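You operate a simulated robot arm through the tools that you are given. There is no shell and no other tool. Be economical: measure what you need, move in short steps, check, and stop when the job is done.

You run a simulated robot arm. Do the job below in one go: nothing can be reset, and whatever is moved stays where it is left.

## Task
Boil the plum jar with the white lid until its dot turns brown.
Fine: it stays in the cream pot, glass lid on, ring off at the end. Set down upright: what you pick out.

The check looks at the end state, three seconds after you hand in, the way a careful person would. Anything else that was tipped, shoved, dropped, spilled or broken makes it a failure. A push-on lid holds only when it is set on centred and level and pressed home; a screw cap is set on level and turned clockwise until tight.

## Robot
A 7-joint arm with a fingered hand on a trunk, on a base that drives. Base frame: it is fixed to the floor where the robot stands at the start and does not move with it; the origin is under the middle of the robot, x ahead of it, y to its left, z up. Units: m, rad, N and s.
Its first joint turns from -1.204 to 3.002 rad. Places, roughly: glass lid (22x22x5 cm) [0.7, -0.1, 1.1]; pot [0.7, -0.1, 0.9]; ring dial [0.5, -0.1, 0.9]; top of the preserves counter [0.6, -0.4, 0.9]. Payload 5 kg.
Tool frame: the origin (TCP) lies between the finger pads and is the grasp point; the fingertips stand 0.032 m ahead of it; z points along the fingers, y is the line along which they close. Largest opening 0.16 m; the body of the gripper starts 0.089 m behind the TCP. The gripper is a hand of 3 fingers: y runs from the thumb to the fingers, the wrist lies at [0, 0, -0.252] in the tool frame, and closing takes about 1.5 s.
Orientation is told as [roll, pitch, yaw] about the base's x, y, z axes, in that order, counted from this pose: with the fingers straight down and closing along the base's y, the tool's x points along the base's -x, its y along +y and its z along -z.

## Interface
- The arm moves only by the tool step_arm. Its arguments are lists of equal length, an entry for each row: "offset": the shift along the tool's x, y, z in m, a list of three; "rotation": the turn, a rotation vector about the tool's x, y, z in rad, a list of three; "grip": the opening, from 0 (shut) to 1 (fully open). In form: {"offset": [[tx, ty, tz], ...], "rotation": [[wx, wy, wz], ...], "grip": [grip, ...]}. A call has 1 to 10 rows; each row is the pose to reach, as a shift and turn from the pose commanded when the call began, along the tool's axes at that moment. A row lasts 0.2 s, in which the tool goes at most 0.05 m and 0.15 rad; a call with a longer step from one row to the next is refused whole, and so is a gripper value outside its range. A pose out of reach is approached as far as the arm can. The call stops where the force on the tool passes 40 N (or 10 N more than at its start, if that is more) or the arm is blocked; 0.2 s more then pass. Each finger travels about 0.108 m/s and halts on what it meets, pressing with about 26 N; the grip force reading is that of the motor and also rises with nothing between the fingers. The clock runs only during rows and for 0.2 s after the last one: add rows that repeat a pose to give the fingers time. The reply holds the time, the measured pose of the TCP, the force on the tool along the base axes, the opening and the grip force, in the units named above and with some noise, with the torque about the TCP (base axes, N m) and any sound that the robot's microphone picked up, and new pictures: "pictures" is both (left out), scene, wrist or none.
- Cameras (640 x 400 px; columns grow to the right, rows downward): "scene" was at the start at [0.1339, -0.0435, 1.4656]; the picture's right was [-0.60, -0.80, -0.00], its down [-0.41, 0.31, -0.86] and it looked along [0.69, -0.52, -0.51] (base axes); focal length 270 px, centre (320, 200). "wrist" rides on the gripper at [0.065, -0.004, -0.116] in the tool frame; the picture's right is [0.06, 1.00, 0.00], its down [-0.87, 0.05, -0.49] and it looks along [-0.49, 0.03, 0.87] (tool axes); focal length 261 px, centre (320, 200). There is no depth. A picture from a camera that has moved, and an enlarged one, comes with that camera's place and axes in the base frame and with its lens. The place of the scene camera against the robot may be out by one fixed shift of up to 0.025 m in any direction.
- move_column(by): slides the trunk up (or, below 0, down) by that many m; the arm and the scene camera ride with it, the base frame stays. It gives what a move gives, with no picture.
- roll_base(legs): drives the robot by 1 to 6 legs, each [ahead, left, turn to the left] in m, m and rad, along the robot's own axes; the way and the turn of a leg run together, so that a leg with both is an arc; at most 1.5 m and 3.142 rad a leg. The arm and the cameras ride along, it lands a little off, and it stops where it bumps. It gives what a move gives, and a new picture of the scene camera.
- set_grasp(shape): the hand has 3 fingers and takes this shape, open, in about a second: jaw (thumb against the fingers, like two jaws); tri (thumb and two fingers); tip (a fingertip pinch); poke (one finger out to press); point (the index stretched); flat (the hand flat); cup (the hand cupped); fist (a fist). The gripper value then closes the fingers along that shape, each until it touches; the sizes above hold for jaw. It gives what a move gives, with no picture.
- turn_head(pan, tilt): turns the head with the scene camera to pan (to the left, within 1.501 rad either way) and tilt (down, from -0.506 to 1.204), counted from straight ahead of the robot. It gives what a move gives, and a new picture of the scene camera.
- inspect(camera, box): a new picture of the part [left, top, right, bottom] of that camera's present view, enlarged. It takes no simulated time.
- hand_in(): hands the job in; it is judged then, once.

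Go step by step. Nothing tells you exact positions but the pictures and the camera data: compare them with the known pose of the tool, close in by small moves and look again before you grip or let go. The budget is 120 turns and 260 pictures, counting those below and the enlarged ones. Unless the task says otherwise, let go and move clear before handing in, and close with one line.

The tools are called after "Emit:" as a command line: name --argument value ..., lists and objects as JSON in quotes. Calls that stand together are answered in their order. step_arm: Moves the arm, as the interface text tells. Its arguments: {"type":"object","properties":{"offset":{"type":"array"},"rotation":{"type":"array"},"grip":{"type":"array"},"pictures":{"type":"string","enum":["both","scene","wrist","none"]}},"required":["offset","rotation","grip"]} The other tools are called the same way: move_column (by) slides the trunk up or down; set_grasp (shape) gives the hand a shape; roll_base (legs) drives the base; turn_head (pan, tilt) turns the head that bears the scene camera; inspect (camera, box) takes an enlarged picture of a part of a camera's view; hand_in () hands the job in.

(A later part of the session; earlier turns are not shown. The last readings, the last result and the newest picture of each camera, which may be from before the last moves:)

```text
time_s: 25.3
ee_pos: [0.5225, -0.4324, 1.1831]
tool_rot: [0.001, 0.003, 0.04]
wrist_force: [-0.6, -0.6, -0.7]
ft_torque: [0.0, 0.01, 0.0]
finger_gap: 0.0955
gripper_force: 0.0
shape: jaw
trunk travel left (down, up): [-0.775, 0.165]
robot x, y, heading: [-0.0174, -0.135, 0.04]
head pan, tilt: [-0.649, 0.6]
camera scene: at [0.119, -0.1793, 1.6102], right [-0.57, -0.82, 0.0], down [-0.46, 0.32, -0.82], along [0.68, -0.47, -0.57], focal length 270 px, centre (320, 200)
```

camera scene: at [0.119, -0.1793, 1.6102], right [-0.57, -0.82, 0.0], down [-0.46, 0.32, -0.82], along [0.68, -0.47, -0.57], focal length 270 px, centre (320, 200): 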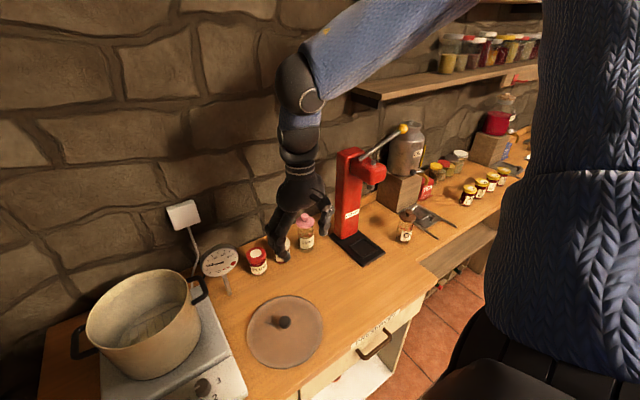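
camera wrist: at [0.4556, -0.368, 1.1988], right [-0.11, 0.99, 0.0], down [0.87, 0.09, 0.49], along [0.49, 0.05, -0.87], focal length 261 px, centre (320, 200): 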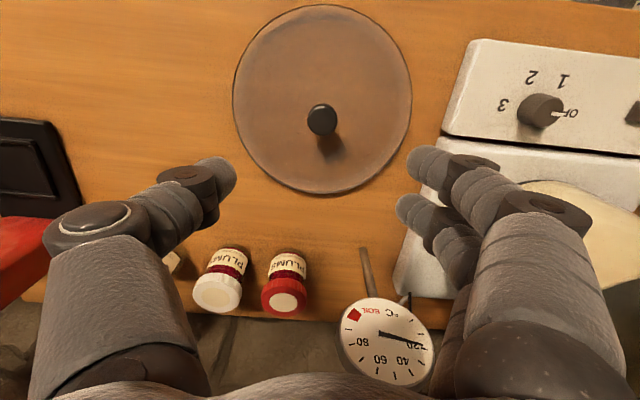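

Now I'll swing the hand over the white jar while turning it ~70° so that the fingers come down before and behind it rather than between its neighbours.

Emit:
step_arm --offset '[[-0.02, -0.005, 0], [-0.05, -0.012, 0], [-0.08, -0.02, 0], [-0.11, -0.025, 0], [-0.14, -0.03, 0], [-0.17, -0.037, 0], [-0.2, -0.045, 0], [-0.225, -0.051, 0], [-0.241, -0.056, 0], [-0.241, -0.056, 0]]' --rotation '[[0, 0, 0.14], [0, 0, 0.28], [0, 0, 0.42], [0, 0, 0.56], [0, 0, 0.7], [0, 0, 0.84], [0, 0, 0.98], [0, 0, 1.12], [0, 0, 1.25], [0, 0, 1.25]]' --grip '[0.6, 0.6, 0.6, 0.6, 0.6, 0.6, 0.6, 0.6, 0.65, 0.65]'

```text
time_s: 27.5
ee_pos: [0.7649, -0.4771, 1.182]
tool_rot: [-0.001, 0.001, -1.212]
wrist_force: [-1.0, 0.1, -0.4]
ft_torque: [-0.02, -0.03, -0.04]
finger_gap: 0.1036
gripper_force: 0.1
shape: jaw
trunk travel left (down, up): [-0.775, 0.165]
robot x, y, heading: [-0.0143, -0.1388, 0.043]
head pan, tilt: [-0.649, 0.6]
camera scene: at [0.1187, -0.1783, 1.6102], right [-0.57, -0.82, 0.0], down [-0.46, 0.32, -0.83], along [0.68, -0.47, -0.56], focal length 270 px, centre (320, 200)
camera wrist: at [0.7387, -0.4194, 1.2993], right [0.91, 0.41, 0.0], down [0.36, -0.8, 0.49], along [0.2, -0.45, -0.87], focal length 261 px, centre (320, 200)
```

scene: 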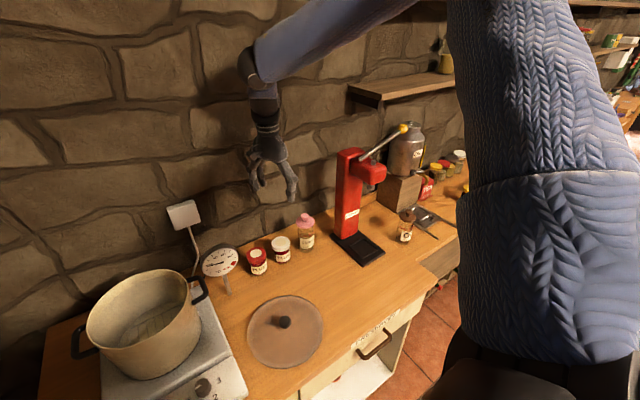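
wrist: 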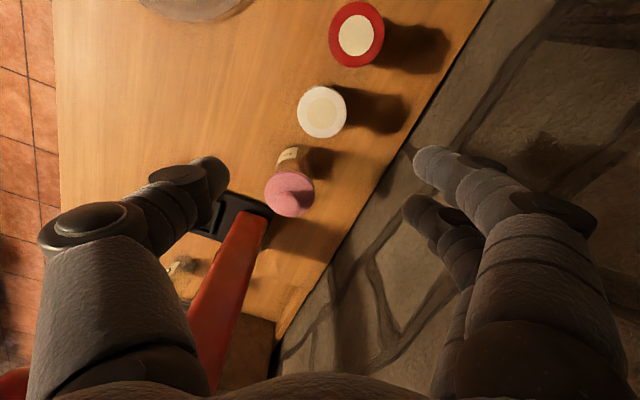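

The white lid measures at (0.767, -0.479), right below. Descending.

Emit:
step_arm --offset '[[0, 0.002, 0.045], [0, 0.002, 0.09], [0, 0.002, 0.135], [0, 0.002, 0.165], [0, 0.002, 0.185], [0, 0.002, 0.185]]' --rotation '[[0, 0, 0], [0, 0, 0], [0, 0, 0], [0, 0, 0], [0, 0, 0], [0, 0, 0]]' --grip '[0.65, 0.65, 0.65, 0.65, 0.65, 0.65]'

Emit:
inspect --camera "scene" --box '[200, 140, 360, 280]'

```text
time_s: 28.9
ee_pos: [0.7677, -0.4773, 0.9978]
tool_rot: [-0.002, 0.001, -1.21]
wrist_force: [0.2, -0.4, 0.0]
ft_torque: [-0.03, -0.03, -0.03]
finger_gap: 0.1037
gripper_force: 0.1
shape: jaw
trunk travel left (down, up): [-0.775, 0.165]
robot x, y, heading: [-0.015, -0.1405, 0.032]
head pan, tilt: [-0.649, 0.6]
camera scene: at [0.1189, -0.1783, 1.6102], right [-0.57, -0.82, 0.0], down [-0.46, 0.32, -0.82], along [0.68, -0.47, -0.57], focal length 270 px, centre (320, 200)
camera wrist: at [0.7401, -0.4188, 1.1142], right [0.91, 0.41, 0.0], down [0.36, -0.79, 0.49], along [0.2, -0.45, -0.87], focal length 261 px, centre (320, 200)
```

scene: 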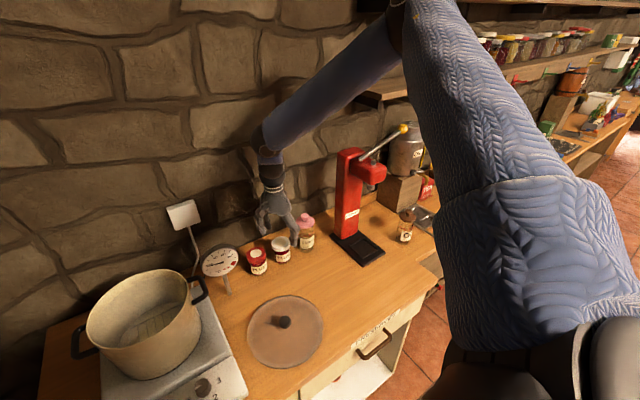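
wrist: 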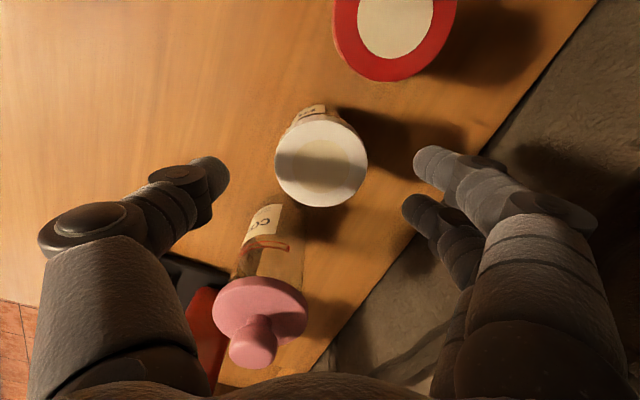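

```text
2.86 times, centred on (280, 210) of scene
camera zoom: at [0.1189, -0.1783, 1.6102], right [-0.57, -0.82, 0.0], down [-0.46, 0.32, -0.82], along [0.68, -0.47, -0.57], focal length 772 px, centre (434, 171)
```

zoom: 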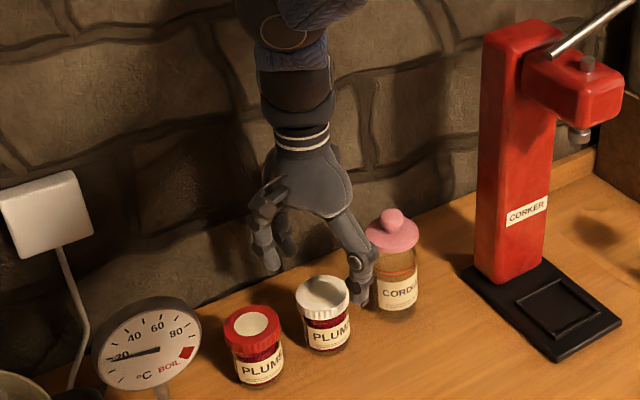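

Centred over the jar within millimetres. Descending to grip around lid and shoulder, then closing.

Emit:
step_arm --offset '[[-0.003, 0, 0.03], [-0.003, 0, 0.055], [-0.003, 0, 0.07], [-0.003, 0, 0.07]]' --rotation '[[0, 0, 0], [0, 0, 0], [0, 0, 0], [0, 0, 0]]' --grip '[0.65, 0.65, 0.65, 0.65]'

Emit:
inspect --camera "scene" --box '[220, 180, 340, 280]'

```text
time_s: 29.9
ee_pos: [0.7686, -0.4809, 0.9299]
tool_rot: [-0.001, 0.001, -1.21]
wrist_force: [-1.0, -0.4, -0.1]
ft_torque: [-0.02, -0.07, -0.02]
finger_gap: 0.1035
gripper_force: 0.2
shape: jaw
trunk travel left (down, up): [-0.775, 0.165]
robot x, y, heading: [-0.0149, -0.1393, 0.038]
head pan, tilt: [-0.649, 0.6]
camera scene: at [0.1189, -0.1782, 1.6102], right [-0.57, -0.82, 0.0], down [-0.46, 0.32, -0.82], along [0.68, -0.47, -0.57], focal length 270 px, centre (320, 200)
camera wrist: at [0.741, -0.4213, 1.0445], right [0.91, 0.41, 0.0], down [0.36, -0.79, 0.49], along [0.2, -0.45, -0.87], focal length 261 px, centre (320, 200)
```

scene: 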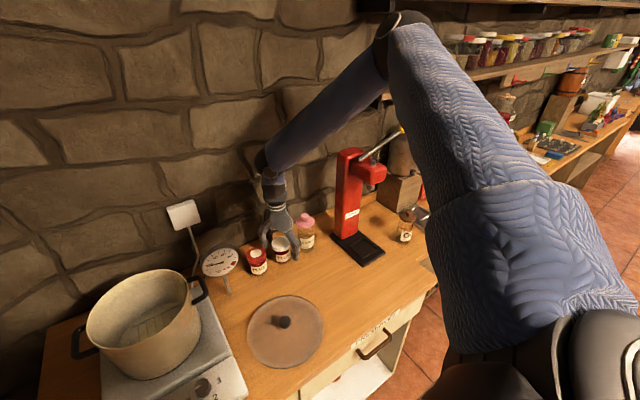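
wrist: 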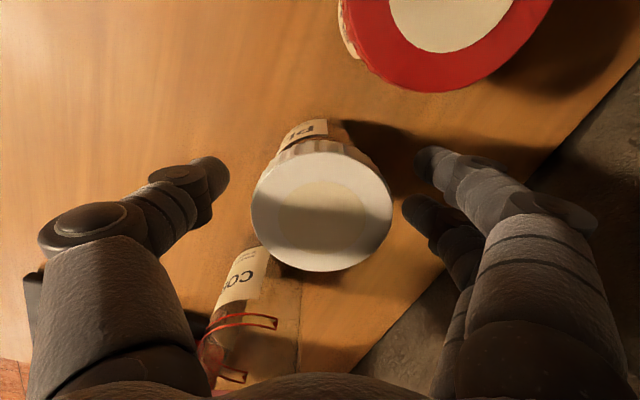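

```text
4.00 times, centred on (280, 230) of scene
camera zoom: at [0.1189, -0.1782, 1.6102], right [-0.57, -0.82, 0.0], down [-0.46, 0.32, -0.82], along [0.68, -0.47, -0.57], focal length 1082 px, centre (480, 80)
```

zoom: 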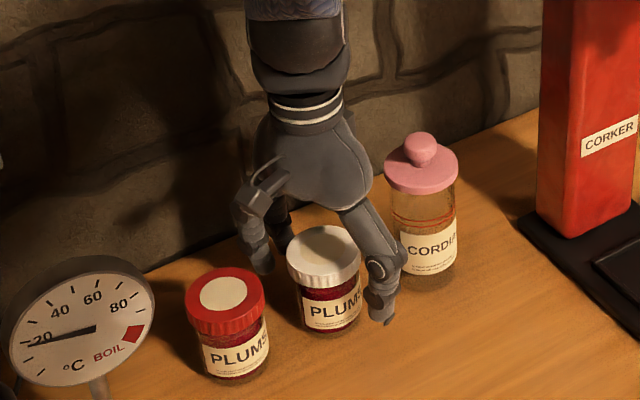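

Emit:
step_arm --offset '[[0, 0, 0], [0, 0, 0], [0, 0, 0], [0, 0, 0], [0, 0, 0], [0, 0, 0], [0, 0, 0]]' --rotation '[[0, 0, 0], [0, 0, 0], [0, 0, 0], [0, 0, 0], [0, 0, 0], [0, 0, 0], [0, 0, 0]]' --grip '[0.5, 0.4, 0.3, 0.2, 0.1, 0.1, 0.1]'

Emit:
inspect --camera "scene" --box '[220, 180, 340, 280]'

```text
time_s: 31.5
ee_pos: [0.7688, -0.4802, 0.9292]
tool_rot: [0.0, 0.002, -1.209]
wrist_force: [0.0, 0.2, -0.6]
ft_torque: [0.0, 0.0, -0.02]
finger_gap: 0.0499
gripper_force: 26.4
shape: jaw
trunk travel left (down, up): [-0.775, 0.165]
robot x, y, heading: [-0.0151, -0.1409, 0.039]
head pan, tilt: [-0.649, 0.6]
camera scene: at [0.1194, -0.1784, 1.6101], right [-0.57, -0.82, 0.0], down [-0.46, 0.32, -0.82], along [0.68, -0.47, -0.57], focal length 270 px, centre (320, 200)
camera wrist: at [0.7412, -0.4213, 1.0444], right [0.91, 0.41, 0.0], down [0.36, -0.79, 0.49], along [0.2, -0.45, -0.87], focal length 261 px, centre (320, 200)
```

scene: 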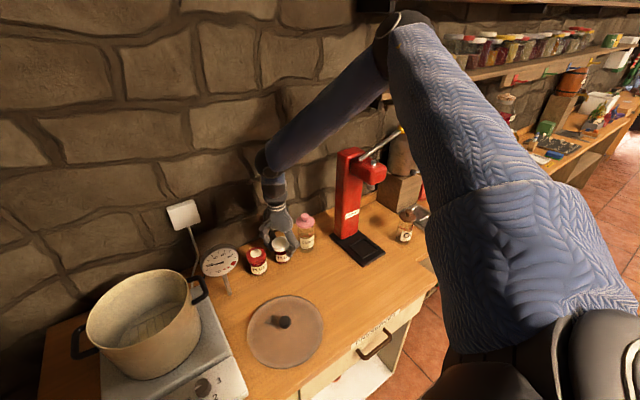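
wrist: 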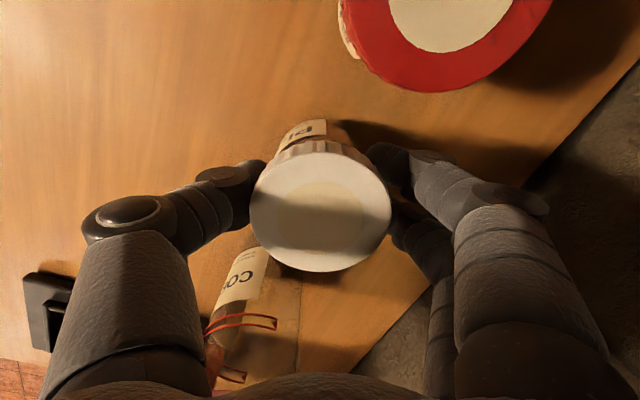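

```text
4.00 times, centred on (280, 230) of scene
camera zoom: at [0.1194, -0.1784, 1.6101], right [-0.57, -0.82, 0.0], down [-0.46, 0.32, -0.82], along [0.68, -0.47, -0.57], focal length 1082 px, centre (480, 80)
```

zoom: 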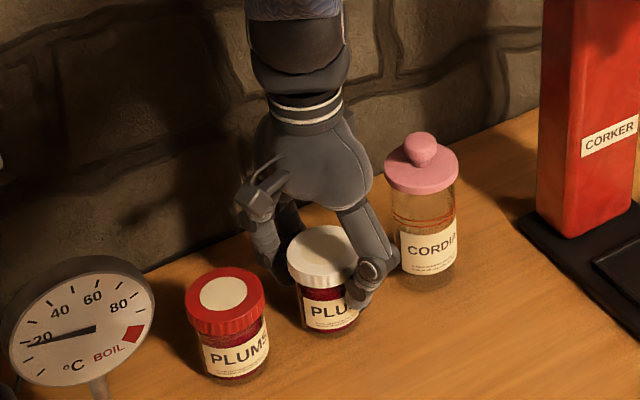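

Gripped around the body under the lid, jar still upright. Lifting straight up.

Emit:
step_arm --offset '[[0, 0, -0.01], [0, 0, -0.04], [0, 0, -0.08], [0, 0, -0.125], [0, 0, -0.17], [0, 0, -0.215], [0, 0, -0.26], [0, 0, -0.26]]' --rotation '[[0, 0, 0], [0, 0, 0], [0, 0, 0], [0, 0, 0], [0, 0, 0], [0, 0, 0], [0, 0, 0], [0, 0, 0]]' --grip '[0.1, 0.1, 0.1, 0.1, 0.1, 0.1, 0.1, 0.1]'

Emit:
inspect --camera "scene" --box '[200, 80, 360, 280]'

```text
time_s: 33.3
ee_pos: [0.7691, -0.4826, 1.1868]
tool_rot: [-0.003, 0.004, -1.209]
wrist_force: [0.1, 0.0, -2.1]
ft_torque: [0.02, 0.0, -0.01]
finger_gap: 0.05
gripper_force: 25.7
shape: jaw
trunk travel left (down, up): [-0.775, 0.165]
robot x, y, heading: [-0.018, -0.141, 0.035]
head pan, tilt: [-0.649, 0.6]
camera scene: at [0.1207, -0.1792, 1.6099], right [-0.57, -0.82, 0.0], down [-0.46, 0.32, -0.82], along [0.68, -0.47, -0.57], focal length 270 px, centre (320, 200)
camera wrist: at [0.7432, -0.4223, 1.3029], right [0.91, 0.41, 0.0], down [0.36, -0.79, 0.49], along [0.2, -0.45, -0.87], focal length 261 px, centre (320, 200)
```

scene: 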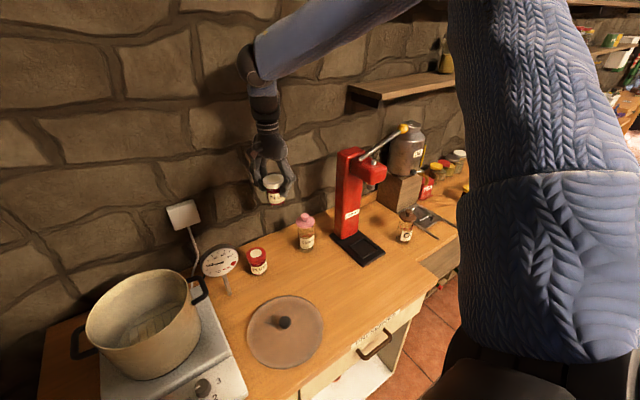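
wrist: 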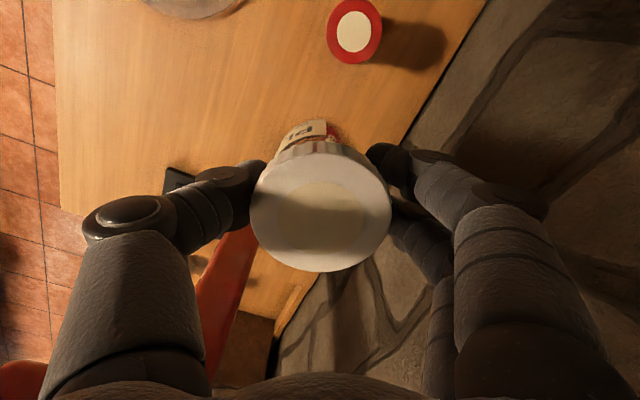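

```text
2.00 times, centred on (280, 180) of scene
camera zoom: at [0.1207, -0.1792, 1.6099], right [-0.57, -0.82, 0.0], down [-0.46, 0.32, -0.82], along [0.68, -0.47, -0.57], focal length 541 px, centre (400, 240)
```

zoom: 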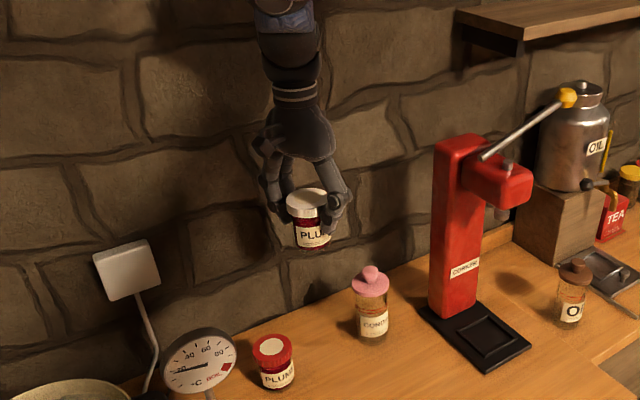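

Jar is held upright. I'll draw it back while unwinding the hand, then roll the base left to the pot position.

Emit:
step_arm --offset '[[0.02, -0.02, -0.01], [0.04, -0.04, -0.02], [0.06, -0.06, -0.03], [0.08, -0.08, -0.03], [0.1, -0.1, -0.03], [0.12, -0.125, -0.03], [0.135, -0.145, -0.03], [0.145, -0.16, -0.03], [0.1515, -0.166, -0.03], [0.1515, -0.166, -0.03]]' --rotation '[[0, 0, -0.14], [0, 0, -0.28], [0, 0, -0.42], [0, 0, -0.56], [0, 0, -0.7], [0, 0, -0.84], [0, 0, -0.98], [0, 0, -1.12], [0, 0, -1.25], [0, 0, -1.25]]' --grip '[0.1, 0.1, 0.1, 0.1, 0.1, 0.1, 0.1, 0.1, 0.1, 0.1]' --pictures "none"

Emit:
roll_base --legs '[[0, 0.2, 0]]'

```text
time_s: 35.5
ee_pos: [0.5621, -0.3961, 1.2179]
tool_rot: [0.003, 0.005, 0.043]
wrist_force: [0.1, 0.5, -2.3]
ft_torque: [0.0, 0.0, 0.0]
finger_gap: 0.0499
gripper_force: 26.3
shape: jaw
trunk travel left (down, up): [-0.775, 0.165]
robot x, y, heading: [-0.0174, -0.1426, 0.036]
head pan, tilt: [-0.649, 0.6]
```

```text
time_s: 37.1
ee_pos: [0.5531, -0.195, 1.2181]
tool_rot: [0.001, 0.004, 0.039]
wrist_force: [-0.8, 0.6, -2.7]
ft_torque: [0.01, 0.03, 0.01]
finger_gap: 0.0501
gripper_force: 26.1
shape: jaw
trunk travel left (down, up): [-0.775, 0.165]
robot x, y, heading: [-0.0186, 0.0601, 0.042]
head pan, tilt: [-0.649, 0.6]
camera scene: at [0.1113, 0.0241, 1.6102], right [-0.57, -0.82, 0.0], down [-0.46, 0.32, -0.83], along [0.68, -0.47, -0.56], focal length 270 px, centre (320, 200)
```

scene: 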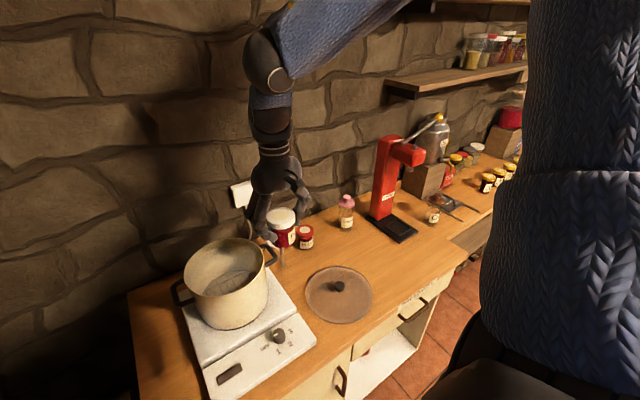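

Now over the pot centre (0.659, -0.067) and look.

Emit:
step_arm --offset '[[-0.03, 0.03, 0], [-0.06, 0.06, 0], [-0.09, 0.09, 0], [-0.111, 0.115, 0], [-0.111, 0.124, 0], [-0.111, 0.124, 0]]' --rotation '[[0, 0, 0], [0, 0, 0], [0, 0, 0], [0, 0, 0], [0, 0, 0], [0, 0, 0]]' --grip '[0.1, 0.1, 0.1, 0.1, 0.1, 0.1]' --pictures "wrist"

Emit:
turn_head --pan -0.25 --tilt 0.75

Emit:
inspect --camera "scene" --box '[240, 110, 400, 230]'

```text
time_s: 38.5
ee_pos: [0.6601, -0.0663, 1.2174]
tool_rot: [0.002, 0.004, 0.04]
wrist_force: [-0.1, 0.1, -2.6]
ft_torque: [-0.03, 0.02, -0.03]
finger_gap: 0.05
gripper_force: 26.1
shape: jaw
trunk travel left (down, up): [-0.775, 0.165]
robot x, y, heading: [-0.0209, 0.058, 0.044]
head pan, tilt: [-0.649, 0.6]
camera wrist: at [0.5941, -0.0749, 1.3331], right [-0.1, 0.99, 0.0], down [0.87, 0.09, 0.49], along [0.49, 0.05, -0.87], focal length 261 px, centre (320, 200)
```

wrist: 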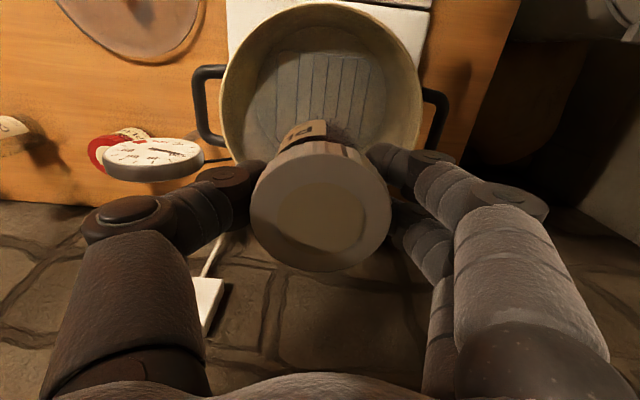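

```text
time_s: 39.4
ee_pos: [0.6584, -0.0692, 1.218]
tool_rot: [0.002, 0.004, 0.039]
wrist_force: [-0.6, -0.5, -3.1]
ft_torque: [0.04, 0.0, 0.0]
finger_gap: 0.0498
gripper_force: 25.7
shape: jaw
trunk travel left (down, up): [-0.775, 0.165]
robot x, y, heading: [-0.0226, 0.0603, 0.042]
head pan, tilt: [-0.25, 0.75]
camera scene: at [0.1199, 0.0562, 1.5973], right [-0.21, -0.98, 0.0], down [-0.67, 0.14, -0.73], along [0.72, -0.15, -0.68], focal length 270 px, centre (320, 200)
```

scene: 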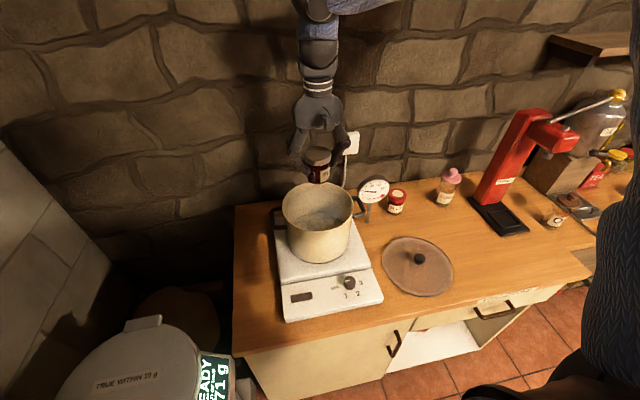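

```text
3.33 times, centred on (320, 170) of scene
camera zoom: at [0.1199, 0.0562, 1.5973], right [-0.21, -0.98, 0.0], down [-0.67, 0.14, -0.73], along [0.72, -0.15, -0.68], focal length 901 px, centre (320, 300)
```

zoom: 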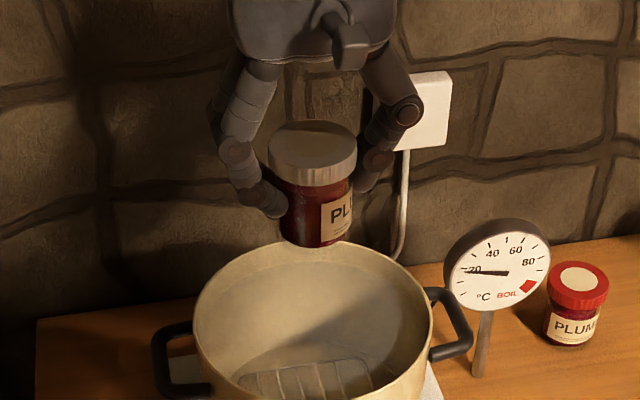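

The jar is centred over the pot. Lowering it, slowly at the end until contact with the rack.

Emit:
step_arm --offset '[[0, 0, 0.04], [0, 0, 0.08], [0, 0, 0.11], [0, 0, 0.14], [0, 0, 0.165], [0, 0, 0.165]]' --rotation '[[0, 0, 0], [0, 0, 0], [0, 0, 0], [0, 0, 0], [0, 0, 0], [0, 0, 0]]' --grip '[0.1, 0.1, 0.1, 0.1, 0.1, 0.1]'

Emit:
inspect --camera "scene" --box '[240, 110, 400, 270]'

```text
time_s: 40.8
ee_pos: [0.6577, -0.0678, 1.0525]
tool_rot: [0.002, 0.001, 0.04]
wrist_force: [0.7, 0.1, -2.7]
ft_torque: [-0.02, -0.03, -0.01]
finger_gap: 0.05
gripper_force: 26.3
shape: jaw
trunk travel left (down, up): [-0.775, 0.165]
robot x, y, heading: [-0.0237, 0.0612, 0.044]
head pan, tilt: [-0.25, 0.75]
camera scene: at [0.1196, 0.0564, 1.5973], right [-0.21, -0.98, 0.0], down [-0.67, 0.14, -0.73], along [0.72, -0.15, -0.68], focal length 270 px, centre (320, 200)
camera wrist: at [0.5925, -0.0741, 1.1696], right [-0.1, 0.99, 0.0], down [0.87, 0.09, 0.49], along [0.49, 0.05, -0.87], focal length 261 px, centre (320, 200)
```

scene: 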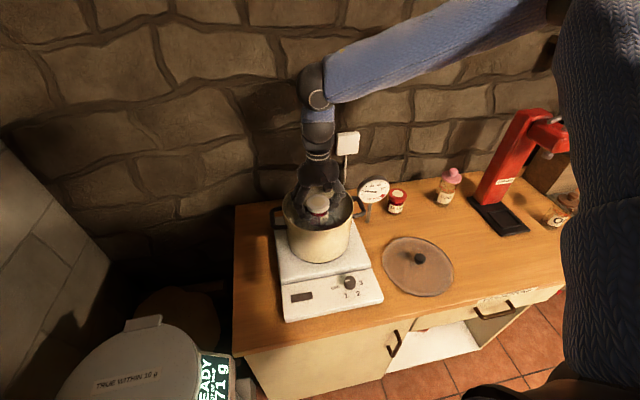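
wrist: 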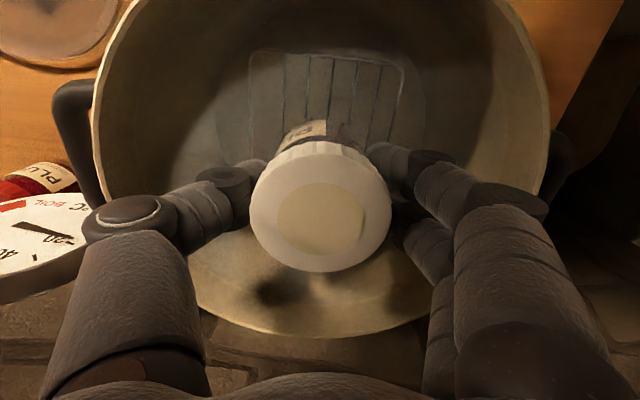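

```text
2.50 times, centred on (320, 190) of scene
camera zoom: at [0.1196, 0.0564, 1.5973], right [-0.21, -0.98, 0.0], down [-0.67, 0.14, -0.73], along [0.72, -0.15, -0.68], focal length 676 px, centre (320, 225)
```

zoom: 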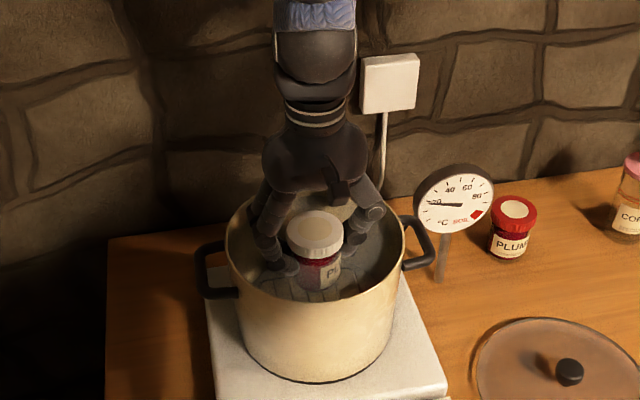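

Emit:
step_arm --offset '[[0, 0, 0.012], [0, 0, 0.022], [0, 0, 0.03], [0, 0, 0.036], [0, 0, 0.042], [0, 0, 0.048], [0, 0, 0.054], [0, 0, 0.06], [0, 0, 0.066]]' --rotation '[[0, 0, 0], [0, 0, 0], [0, 0, 0], [0, 0, 0], [0, 0, 0], [0, 0, 0], [0, 0, 0], [0, 0, 0], [0, 0, 0]]' --grip '[0.1, 0.1, 0.1, 0.1, 0.1, 0.1, 0.1, 0.1, 0.1]'

Emit:
inspect --camera "scene" --box '[240, 110, 400, 270]'

```text
time_s: 42.8
ee_pos: [0.6528, -0.0847, 1.0025]
tool_rot: [0.004, 0.002, 0.041]
wrist_force: [4.1, 8.9, 0.1]
ft_torque: [-0.61, 0.2, 0.35]
finger_gap: 0.0498
gripper_force: 26.8
shape: jaw
out of reach, approached as far as the arm can: row 3, 4, 5, 6, 7, 8, 9
trunk travel left (down, up): [-0.775, 0.165]
robot x, y, heading: [-0.0236, 0.0594, 0.04]
head pan, tilt: [-0.25, 0.75]
camera scene: at [0.1203, 0.0573, 1.5973], right [-0.21, -0.98, 0.0], down [-0.67, 0.14, -0.73], along [0.71, -0.15, -0.68], focal length 270 px, centre (320, 200)
camera wrist: at [0.5872, -0.0914, 1.1178], right [-0.1, 0.99, 0.0], down [0.87, 0.09, 0.49], along [0.49, 0.05, -0.87], focal length 261 px, centre (320, 200)
```

scene: 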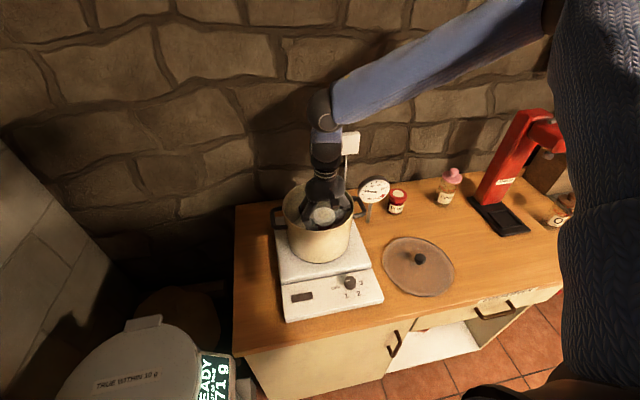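
wrist: 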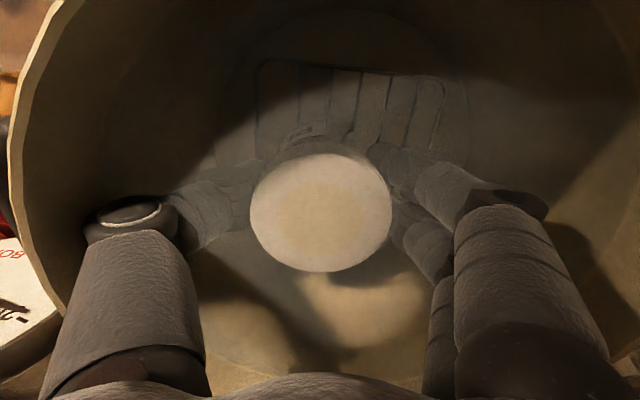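

```text
2.50 times, centred on (320, 190) of scene
camera zoom: at [0.1203, 0.0573, 1.5973], right [-0.21, -0.98, 0.0], down [-0.67, 0.14, -0.73], along [0.71, -0.15, -0.68], focal length 676 px, centre (320, 225)
```

zoom: 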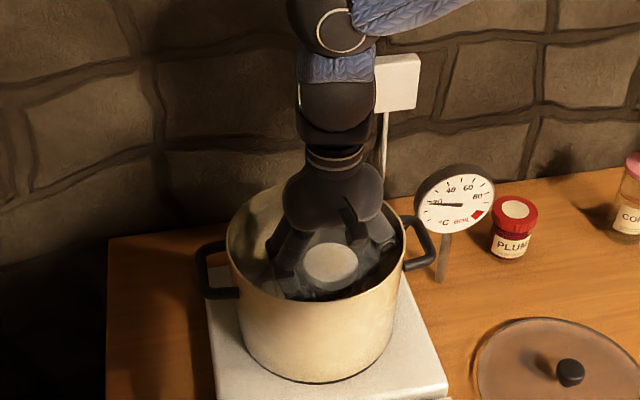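

The reach limit pulled the hand sideways near the pot wall. I'll back up a bit and re-centre, then use the trunk to lower instead.

Emit:
step_arm --offset '[[0, 0, -0.012], [0, 0, -0.024], [0, 0, -0.036], [0, 0, -0.05], [0, 0, -0.05]]' --rotation '[[0, 0, 0], [0, 0, 0], [0, 0, 0], [0, 0, 0], [0, 0, 0]]' --grip '[0.1, 0.1, 0.1, 0.1, 0.1]' --pictures "wrist"

```text
time_s: 44.0
ee_pos: [0.6518, -0.0848, 1.0517]
tool_rot: [0.001, 0.003, 0.04]
wrist_force: [0.4, 0.7, -2.3]
ft_torque: [-0.02, 0.03, 0.01]
finger_gap: 0.0492
gripper_force: 25.7
shape: jaw
trunk travel left (down, up): [-0.775, 0.165]
robot x, y, heading: [-0.0218, 0.0627, 0.037]
head pan, tilt: [-0.25, 0.75]
camera wrist: at [0.5871, -0.0929, 1.1675], right [-0.1, 0.99, 0.0], down [0.87, 0.09, 0.49], along [0.49, 0.05, -0.87], focal length 261 px, centre (320, 200)
```

wrist: 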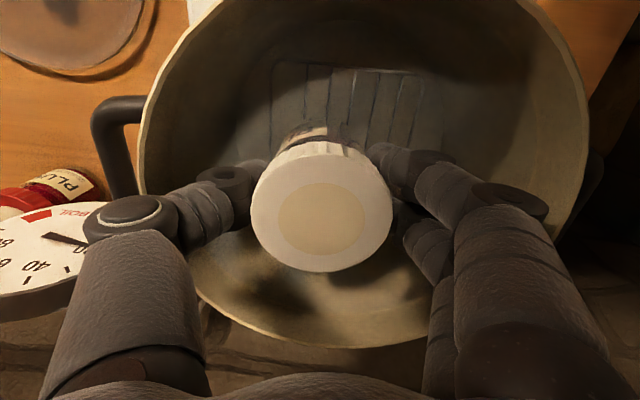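

The pot rim is unmoved. Re-centring the jar at this height, then lowering with the trunk.

Emit:
step_arm --offset '[[-0.004, 0.008, 0], [-0.007, 0.017, 0], [-0.007, 0.017, 0]]' --rotation '[[0, 0, 0], [0, 0, 0], [0, 0, 0]]' --grip '[0.1, 0.1, 0.1]' --pictures "none"

Emit:
move_column --by -0.03

```text
time_s: 44.8
ee_pos: [0.6591, -0.0679, 1.0518]
tool_rot: [0.002, 0.004, 0.04]
wrist_force: [-0.3, -0.7, -2.5]
ft_torque: [-0.02, 0.01, 0.02]
finger_gap: 0.0495
gripper_force: 26.3
shape: jaw
trunk travel left (down, up): [-0.775, 0.165]
robot x, y, heading: [-0.0235, 0.0618, 0.043]
head pan, tilt: [-0.25, 0.75]
```

```text
time_s: 45.5
ee_pos: [0.6582, -0.0676, 1.0244]
tool_rot: [0.001, 0.004, 0.04]
wrist_force: [-1.3, 0.1, -1.9]
ft_torque: [0.03, -0.01, -0.01]
finger_gap: 0.0495
gripper_force: 25.9
shape: jaw
trunk travel left (down, up): [-0.745, 0.195]
robot x, y, heading: [-0.0233, 0.0625, 0.04]
head pan, tilt: [-0.25, 0.75]
```

Emit:
move_column --by -0.02

Emit:
inspect --camera "wrist" --box '[0, 0, 640, 400]'

```text
time_s: 46.2
ee_pos: [0.6588, -0.0676, 1.0021]
tool_rot: [0.001, 0.003, 0.041]
wrist_force: [-0.4, 0.0, -2.3]
ft_torque: [0.01, -0.02, 0.03]
finger_gap: 0.0493
gripper_force: 25.9
shape: jaw
trunk travel left (down, up): [-0.725, 0.215]
robot x, y, heading: [-0.0227, 0.0591, 0.038]
head pan, tilt: [-0.25, 0.75]
```

```text
1.00 times, centred on (320, 200) of wrist
camera zoom: at [0.5927, -0.0753, 1.1182], right [-0.1, 0.99, 0.0], down [0.87, 0.09, 0.49], along [0.49, 0.05, -0.87], focal length 261 px, centre (320, 200)
```

zoom: 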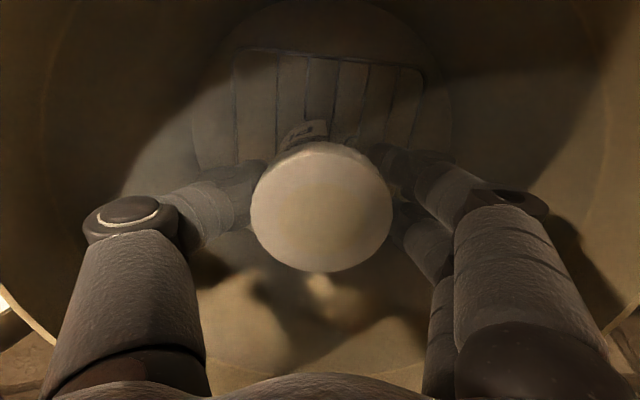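

Emit:
move_column --by -0.012

```text
time_s: 46.8
ee_pos: [0.6574, -0.067, 0.9933]
tool_rot: [0.001, 0.002, 0.041]
wrist_force: [-1.4, -1.2, 30.2]
ft_torque: [-0.09, -0.03, 0.04]
finger_gap: 0.0513
gripper_force: 25.9
shape: jaw
trunk travel left (down, up): [-0.713, 0.227]
robot x, y, heading: [-0.0211, 0.0608, 0.042]
head pan, tilt: [-0.25, 0.75]
```

The jar stands on the rack (TCP z≈0.993, 30 N). I'll relieve the pressure and open moderately.

Emit:
move_column --by 0.004

Emit:
step_arm --offset '[[0, 0, 0], [0, 0, 0], [0, 0, 0], [0, 0, 0]]' --rotation '[[0, 0, 0], [0, 0, 0], [0, 0, 0], [0, 0, 0]]' --grip '[0.4, 0.5, 0.55, 0.55]' --pictures "wrist"

```text
time_s: 47.3
ee_pos: [0.6569, -0.0674, 0.9934]
tool_rot: [0.002, 0.004, 0.041]
wrist_force: [2.2, 2.1, 5.9]
ft_torque: [0.09, -0.06, -0.03]
finger_gap: 0.051
gripper_force: 26.0
shape: jaw
trunk travel left (down, up): [-0.717, 0.223]
robot x, y, heading: [-0.0223, 0.0623, 0.039]
head pan, tilt: [-0.25, 0.75]
```

```text
time_s: 48.3
ee_pos: [0.6587, -0.0677, 0.9933]
tool_rot: [0.002, 0.004, 0.041]
wrist_force: [-0.3, 0.0, 0.1]
ft_torque: [-0.01, 0.0, -0.01]
finger_gap: 0.0874
gripper_force: 0.0
shape: jaw
trunk travel left (down, up): [-0.717, 0.223]
robot x, y, heading: [-0.0238, 0.0587, 0.041]
head pan, tilt: [-0.25, 0.75]
camera wrist: at [0.5929, -0.0755, 1.1099], right [-0.1, 0.99, 0.0], down [0.87, 0.09, 0.49], along [0.49, 0.05, -0.87], focal length 261 px, centre (320, 200)
```

wrist: 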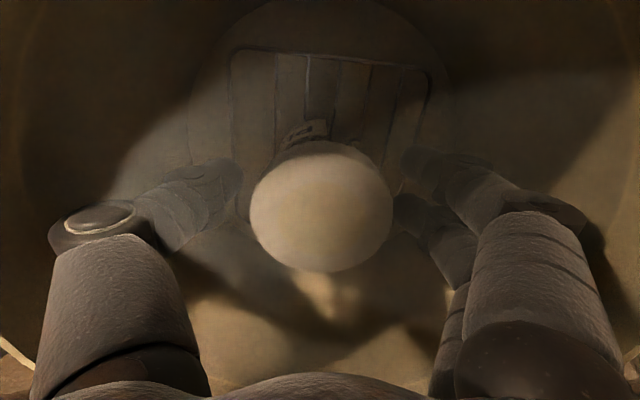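

Released, jar upright and clear of the fingers. Raising with the trunk, then the arm.

Emit:
move_column --by 0.12

Emit:
step_arm --offset '[[0, 0, -0.04], [0, 0, -0.08], [0, 0, -0.1], [0, 0, -0.1]]' --rotation '[[0, 0, 0], [0, 0, 0], [0, 0, 0], [0, 0, 0]]' --grip '[0.55, 0.55, 0.55, 0.55]'

Emit:
inspect --camera "scene" --box '[240, 150, 400, 310]'

```text
time_s: 49.8
ee_pos: [0.6582, -0.0684, 1.1133]
tool_rot: [0.001, 0.003, 0.04]
wrist_force: [0.3, 0.3, 0.3]
ft_torque: [0.01, 0.01, 0.0]
finger_gap: 0.0873
gripper_force: 0.1
shape: jaw
trunk travel left (down, up): [-0.837, 0.103]
robot x, y, heading: [-0.0202, 0.0639, 0.041]
head pan, tilt: [-0.25, 0.75]
```

```text
time_s: 50.8
ee_pos: [0.658, -0.0685, 1.2145]
tool_rot: [0.002, 0.004, 0.041]
wrist_force: [1.3, 0.3, -0.1]
ft_torque: [-0.02, -0.03, 0.01]
finger_gap: 0.0872
gripper_force: 0.1
shape: jaw
trunk travel left (down, up): [-0.837, 0.103]
robot x, y, heading: [-0.023, 0.0649, 0.04]
head pan, tilt: [-0.25, 0.75]
camera scene: at [0.1198, 0.0563, 1.6593], right [-0.21, -0.98, 0.0], down [-0.67, 0.14, -0.73], along [0.72, -0.15, -0.68], focal length 270 px, centre (320, 200)
camera wrist: at [0.5927, -0.0765, 1.33], right [-0.1, 0.99, 0.0], down [0.87, 0.09, 0.49], along [0.49, 0.05, -0.87], focal length 261 px, centre (320, 200)
```

scene: 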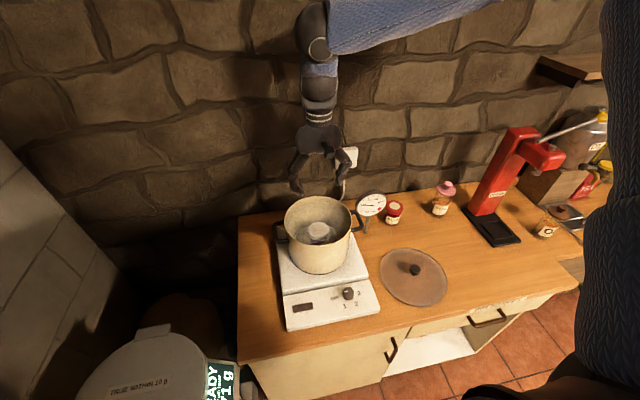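
wrist: 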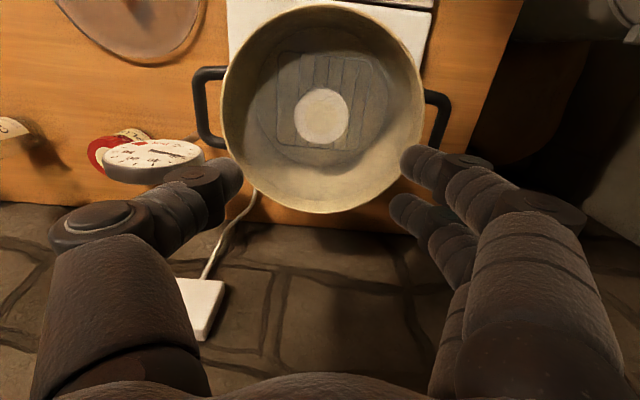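

```text
2.50 times, centred on (320, 230) of scene
camera zoom: at [0.1198, 0.0563, 1.6593], right [-0.21, -0.98, 0.0], down [-0.67, 0.14, -0.73], along [0.72, -0.15, -0.68], focal length 676 px, centre (320, 125)
```

zoom: 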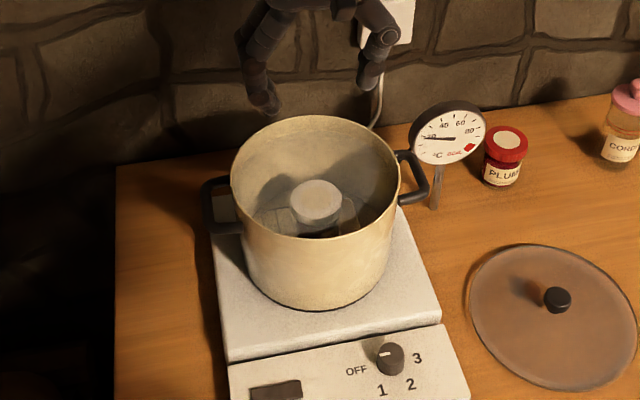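

The jar stands upright on the rack, under water. Next, fetch the lid: hand goes over its knob at (0.520, -0.359).

Emit:
step_arm --offset '[[0.02, -0.035, 0.0], [0.04, -0.07, 0.0], [0.06, -0.11, 0.0], [0.08, -0.15, 0.0], [0.1, -0.19, 0.0], [0.12, -0.225, 0.02], [0.14, -0.26, 0.05], [0.15, -0.2855, 0.09], [0.15, -0.2855, 0.13], [0.15, -0.2855, 0.13]]' --rotation '[[0, 0, 0], [0, 0, 0], [0, 0, 0], [0, 0, 0], [0, 0, 0], [0, 0, 0], [0, 0, 0], [0, 0, 0], [0, 0, 0], [0, 0, 0]]' --grip '[0.6, 0.6, 0.6, 0.6, 0.6, 0.6, 0.6, 0.6, 0.6, 0.6]' --pictures "wrist"

```text
refused: row 7 steps farther than a row can; nothing moved
```

Emit:
step_arm --offset '[[0.02, -0.035, 0.0], [0.04, -0.07, 0.0], [0.06, -0.11, 0.0], [0.08, -0.15, 0.0], [0.1, -0.19, 0.0], [0.12, -0.225, 0.02], [0.138, -0.255, 0.05], [0.15, -0.2855, 0.085], [0.15, -0.2855, 0.13], [0.15, -0.2855, 0.13]]' --rotation '[[0, 0, 0], [0, 0, 0], [0, 0, 0], [0, 0, 0], [0, 0, 0], [0, 0, 0], [0, 0, 0], [0, 0, 0], [0, 0, 0], [0, 0, 0]]' --grip '[0.6, 0.6, 0.6, 0.6, 0.6, 0.6, 0.6, 0.6, 0.6, 0.6]' --pictures "wrist"

```text
time_s: 53.0
ee_pos: [0.5174, -0.3587, 1.0838]
tool_rot: [0.003, 0.002, 0.04]
wrist_force: [-1.0, 0.5, 0.0]
ft_torque: [-0.01, -0.02, 0.01]
finger_gap: 0.0953
gripper_force: 0.1
shape: jaw
trunk travel left (down, up): [-0.837, 0.103]
robot x, y, heading: [-0.023, 0.0622, 0.046]
head pan, tilt: [-0.25, 0.75]
camera wrist: at [0.4524, -0.3659, 1.1998], right [-0.1, 0.99, 0.0], down [0.87, 0.09, 0.49], along [0.49, 0.05, -0.87], focal length 261 px, centre (320, 200)
```

wrist: 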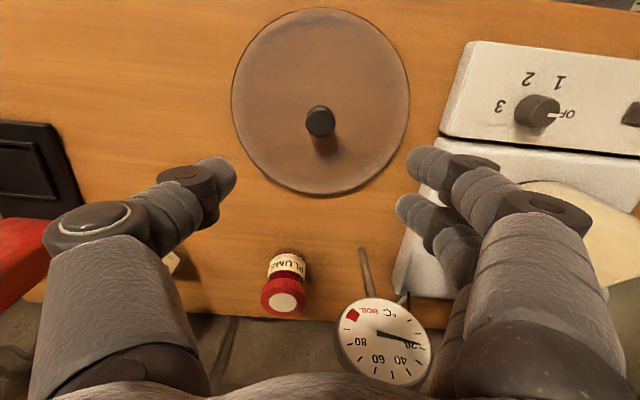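

Emit:
step_arm --offset '[[-0.003, 0, 0.045], [-0.003, 0, 0.09], [-0.003, 0, 0.135], [-0.003, 0, 0.16], [-0.003, 0, 0.172], [-0.003, 0, 0.175], [-0.003, 0, 0.175]]' --rotation '[[0, 0, 0], [0, 0, 0], [0, 0, 0], [0, 0, 0], [0, 0, 0], [0, 0, 0], [0, 0, 0]]' --grip '[0.6, 0.6, 0.6, 0.6, 0.6, 0.6, 0.6]' --pictures "wrist"

```text
time_s: 54.6
ee_pos: [0.5214, -0.3596, 0.9081]
tool_rot: [0.001, 0.002, 0.043]
wrist_force: [-1.0, 0.6, 0.9]
ft_torque: [0.0, -0.02, -0.02]
finger_gap: 0.0953
gripper_force: 0.0
shape: jaw
trunk travel left (down, up): [-0.837, 0.103]
robot x, y, heading: [-0.0235, 0.0601, 0.043]
head pan, tilt: [-0.25, 0.75]
camera wrist: at [0.4566, -0.3664, 1.0248], right [-0.1, 0.99, 0.0], down [0.87, 0.09, 0.49], along [0.49, 0.05, -0.87], focal length 261 px, centre (320, 200)
```

wrist: 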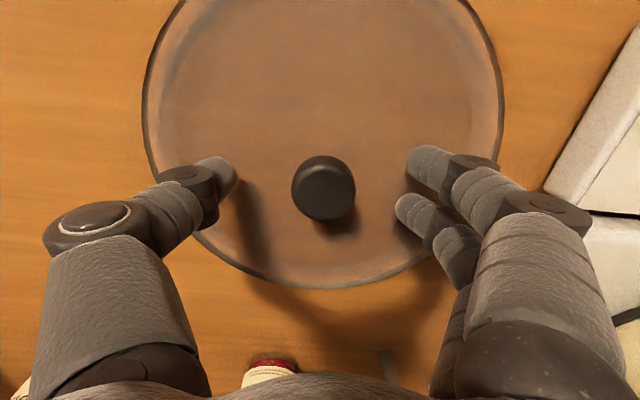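

Close on the knob neck and lift.

Emit:
step_arm --offset '[[0, 0, -0.001], [0, 0, -0.001], [0, 0, -0.001], [0, 0, -0.001], [0, 0, -0.001], [0, 0, -0.001], [0, 0, -0.001], [0, 0, -0.01], [0, 0, -0.03], [0, 0, -0.03]]' --rotation '[[0, 0, 0], [0, 0, 0], [0, 0, 0], [0, 0, 0], [0, 0, 0], [0, 0, 0], [0, 0, 0], [0, 0, 0], [0, 0, 0], [0, 0, 0]]' --grip '[0.5, 0.4, 0.25, 0.1, 0, 0, 0, 0, 0, 0]'

```text
time_s: 56.8
ee_pos: [0.5227, -0.3598, 0.9391]
tool_rot: [0.002, 0.005, 0.039]
wrist_force: [-0.9, -0.1, -3.8]
ft_torque: [0.01, -0.01, -0.02]
finger_gap: 0.0171
gripper_force: 26.1
shape: jaw
trunk travel left (down, up): [-0.837, 0.103]
robot x, y, heading: [-0.0235, 0.0637, 0.04]
head pan, tilt: [-0.25, 0.75]
camera scene: at [0.1208, 0.0556, 1.6592], right [-0.21, -0.98, 0.0], down [-0.67, 0.14, -0.73], along [0.71, -0.15, -0.68], focal length 270 px, centre (320, 200)
camera wrist: at [0.4573, -0.367, 1.0545], right [-0.1, 0.99, 0.0], down [0.87, 0.09, 0.49], along [0.49, 0.05, -0.87], focal length 261 px, centre (320, 200)
```

scene: 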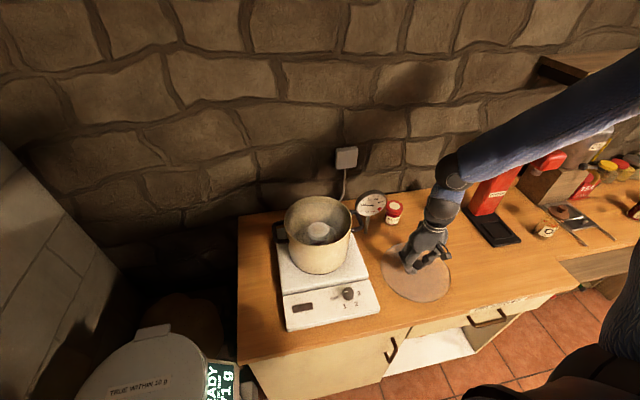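
wrist: 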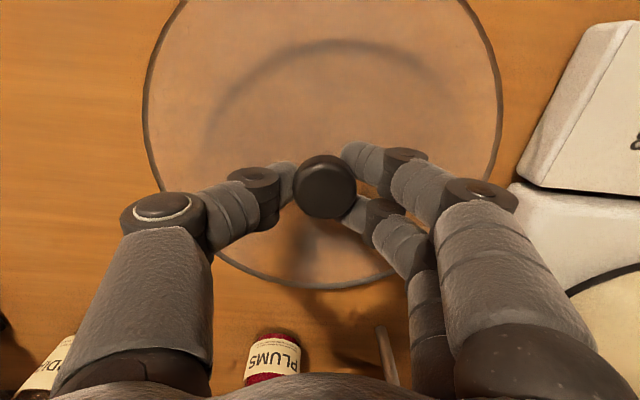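

Held as before. Raising, then carrying it back over the pot.

Emit:
step_arm --offset '[[0, 0, -0.045], [0, 0, -0.09], [0, 0, -0.135], [0, 0, -0.18], [0, 0, -0.225], [0, 0, -0.265], [0, 0, -0.3], [-0.02, 0.035, -0.3], [-0.04, 0.07, -0.3], [-0.04, 0.07, -0.3]]' --rotation '[[0, 0, 0], [0, 0, 0], [0, 0, 0], [0, 0, 0], [0, 0, 0], [0, 0, 0], [0, 0, 0], [0, 0, 0], [0, 0, 0], [0, 0, 0]]' --grip '[0, 0, 0, 0, 0, 0, 0, 0, 0, 0]' --pictures "none"

Emit:
step_arm --offset '[[-0.02, 0.04, 0], [-0.04, 0.08, 0], [-0.06, 0.12, 0], [-0.08, 0.16, 0], [-0.1, 0.195, 0], [-0.11, 0.2185, 0], [-0.11, 0.2185, 0]]' --rotation '[[0, 0, 0], [0, 0, 0], [0, 0, 0], [0, 0, 0], [0, 0, 0], [0, 0, 0], [0, 0, 0]]' --grip '[0, 0, 0, 0, 0, 0, 0]'

```text
time_s: 59.0
ee_pos: [0.5576, -0.2887, 1.2387]
tool_rot: [0.004, 0.001, 0.04]
wrist_force: [0.7, -0.3, -4.4]
ft_torque: [0.01, -0.02, 0.01]
finger_gap: 0.0172
gripper_force: 25.4
shape: jaw
trunk travel left (down, up): [-0.837, 0.103]
robot x, y, heading: [-0.023, 0.0599, 0.036]
head pan, tilt: [-0.25, 0.75]
```

```text
time_s: 60.6
ee_pos: [0.6608, -0.0657, 1.2378]
tool_rot: [0.002, 0.003, 0.04]
wrist_force: [-0.5, -0.8, -3.4]
ft_torque: [0.01, -0.03, -0.01]
finger_gap: 0.0174
gripper_force: 25.5
shape: jaw
trunk travel left (down, up): [-0.837, 0.103]
robot x, y, heading: [-0.0237, 0.0635, 0.039]
head pan, tilt: [-0.25, 0.75]
camera scene: at [0.119, 0.0558, 1.6594], right [-0.21, -0.98, 0.0], down [-0.67, 0.14, -0.73], along [0.72, -0.15, -0.68], focal length 270 px, centre (320, 200)
camera wrist: at [0.5951, -0.0722, 1.3544], right [-0.1, 0.99, 0.0], down [0.87, 0.09, 0.49], along [0.49, 0.05, -0.87], focal length 261 px, centre (320, 200)
```

scene: 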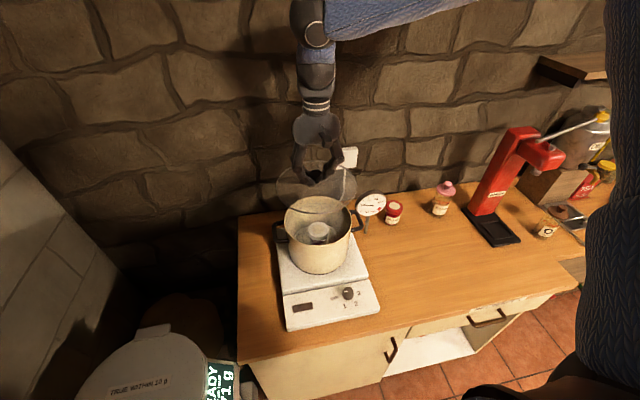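
wrist: 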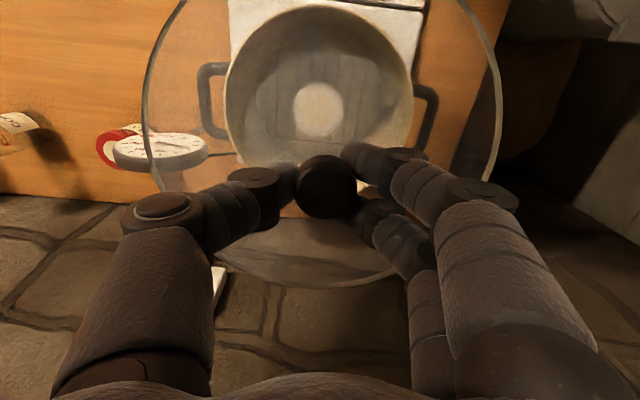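

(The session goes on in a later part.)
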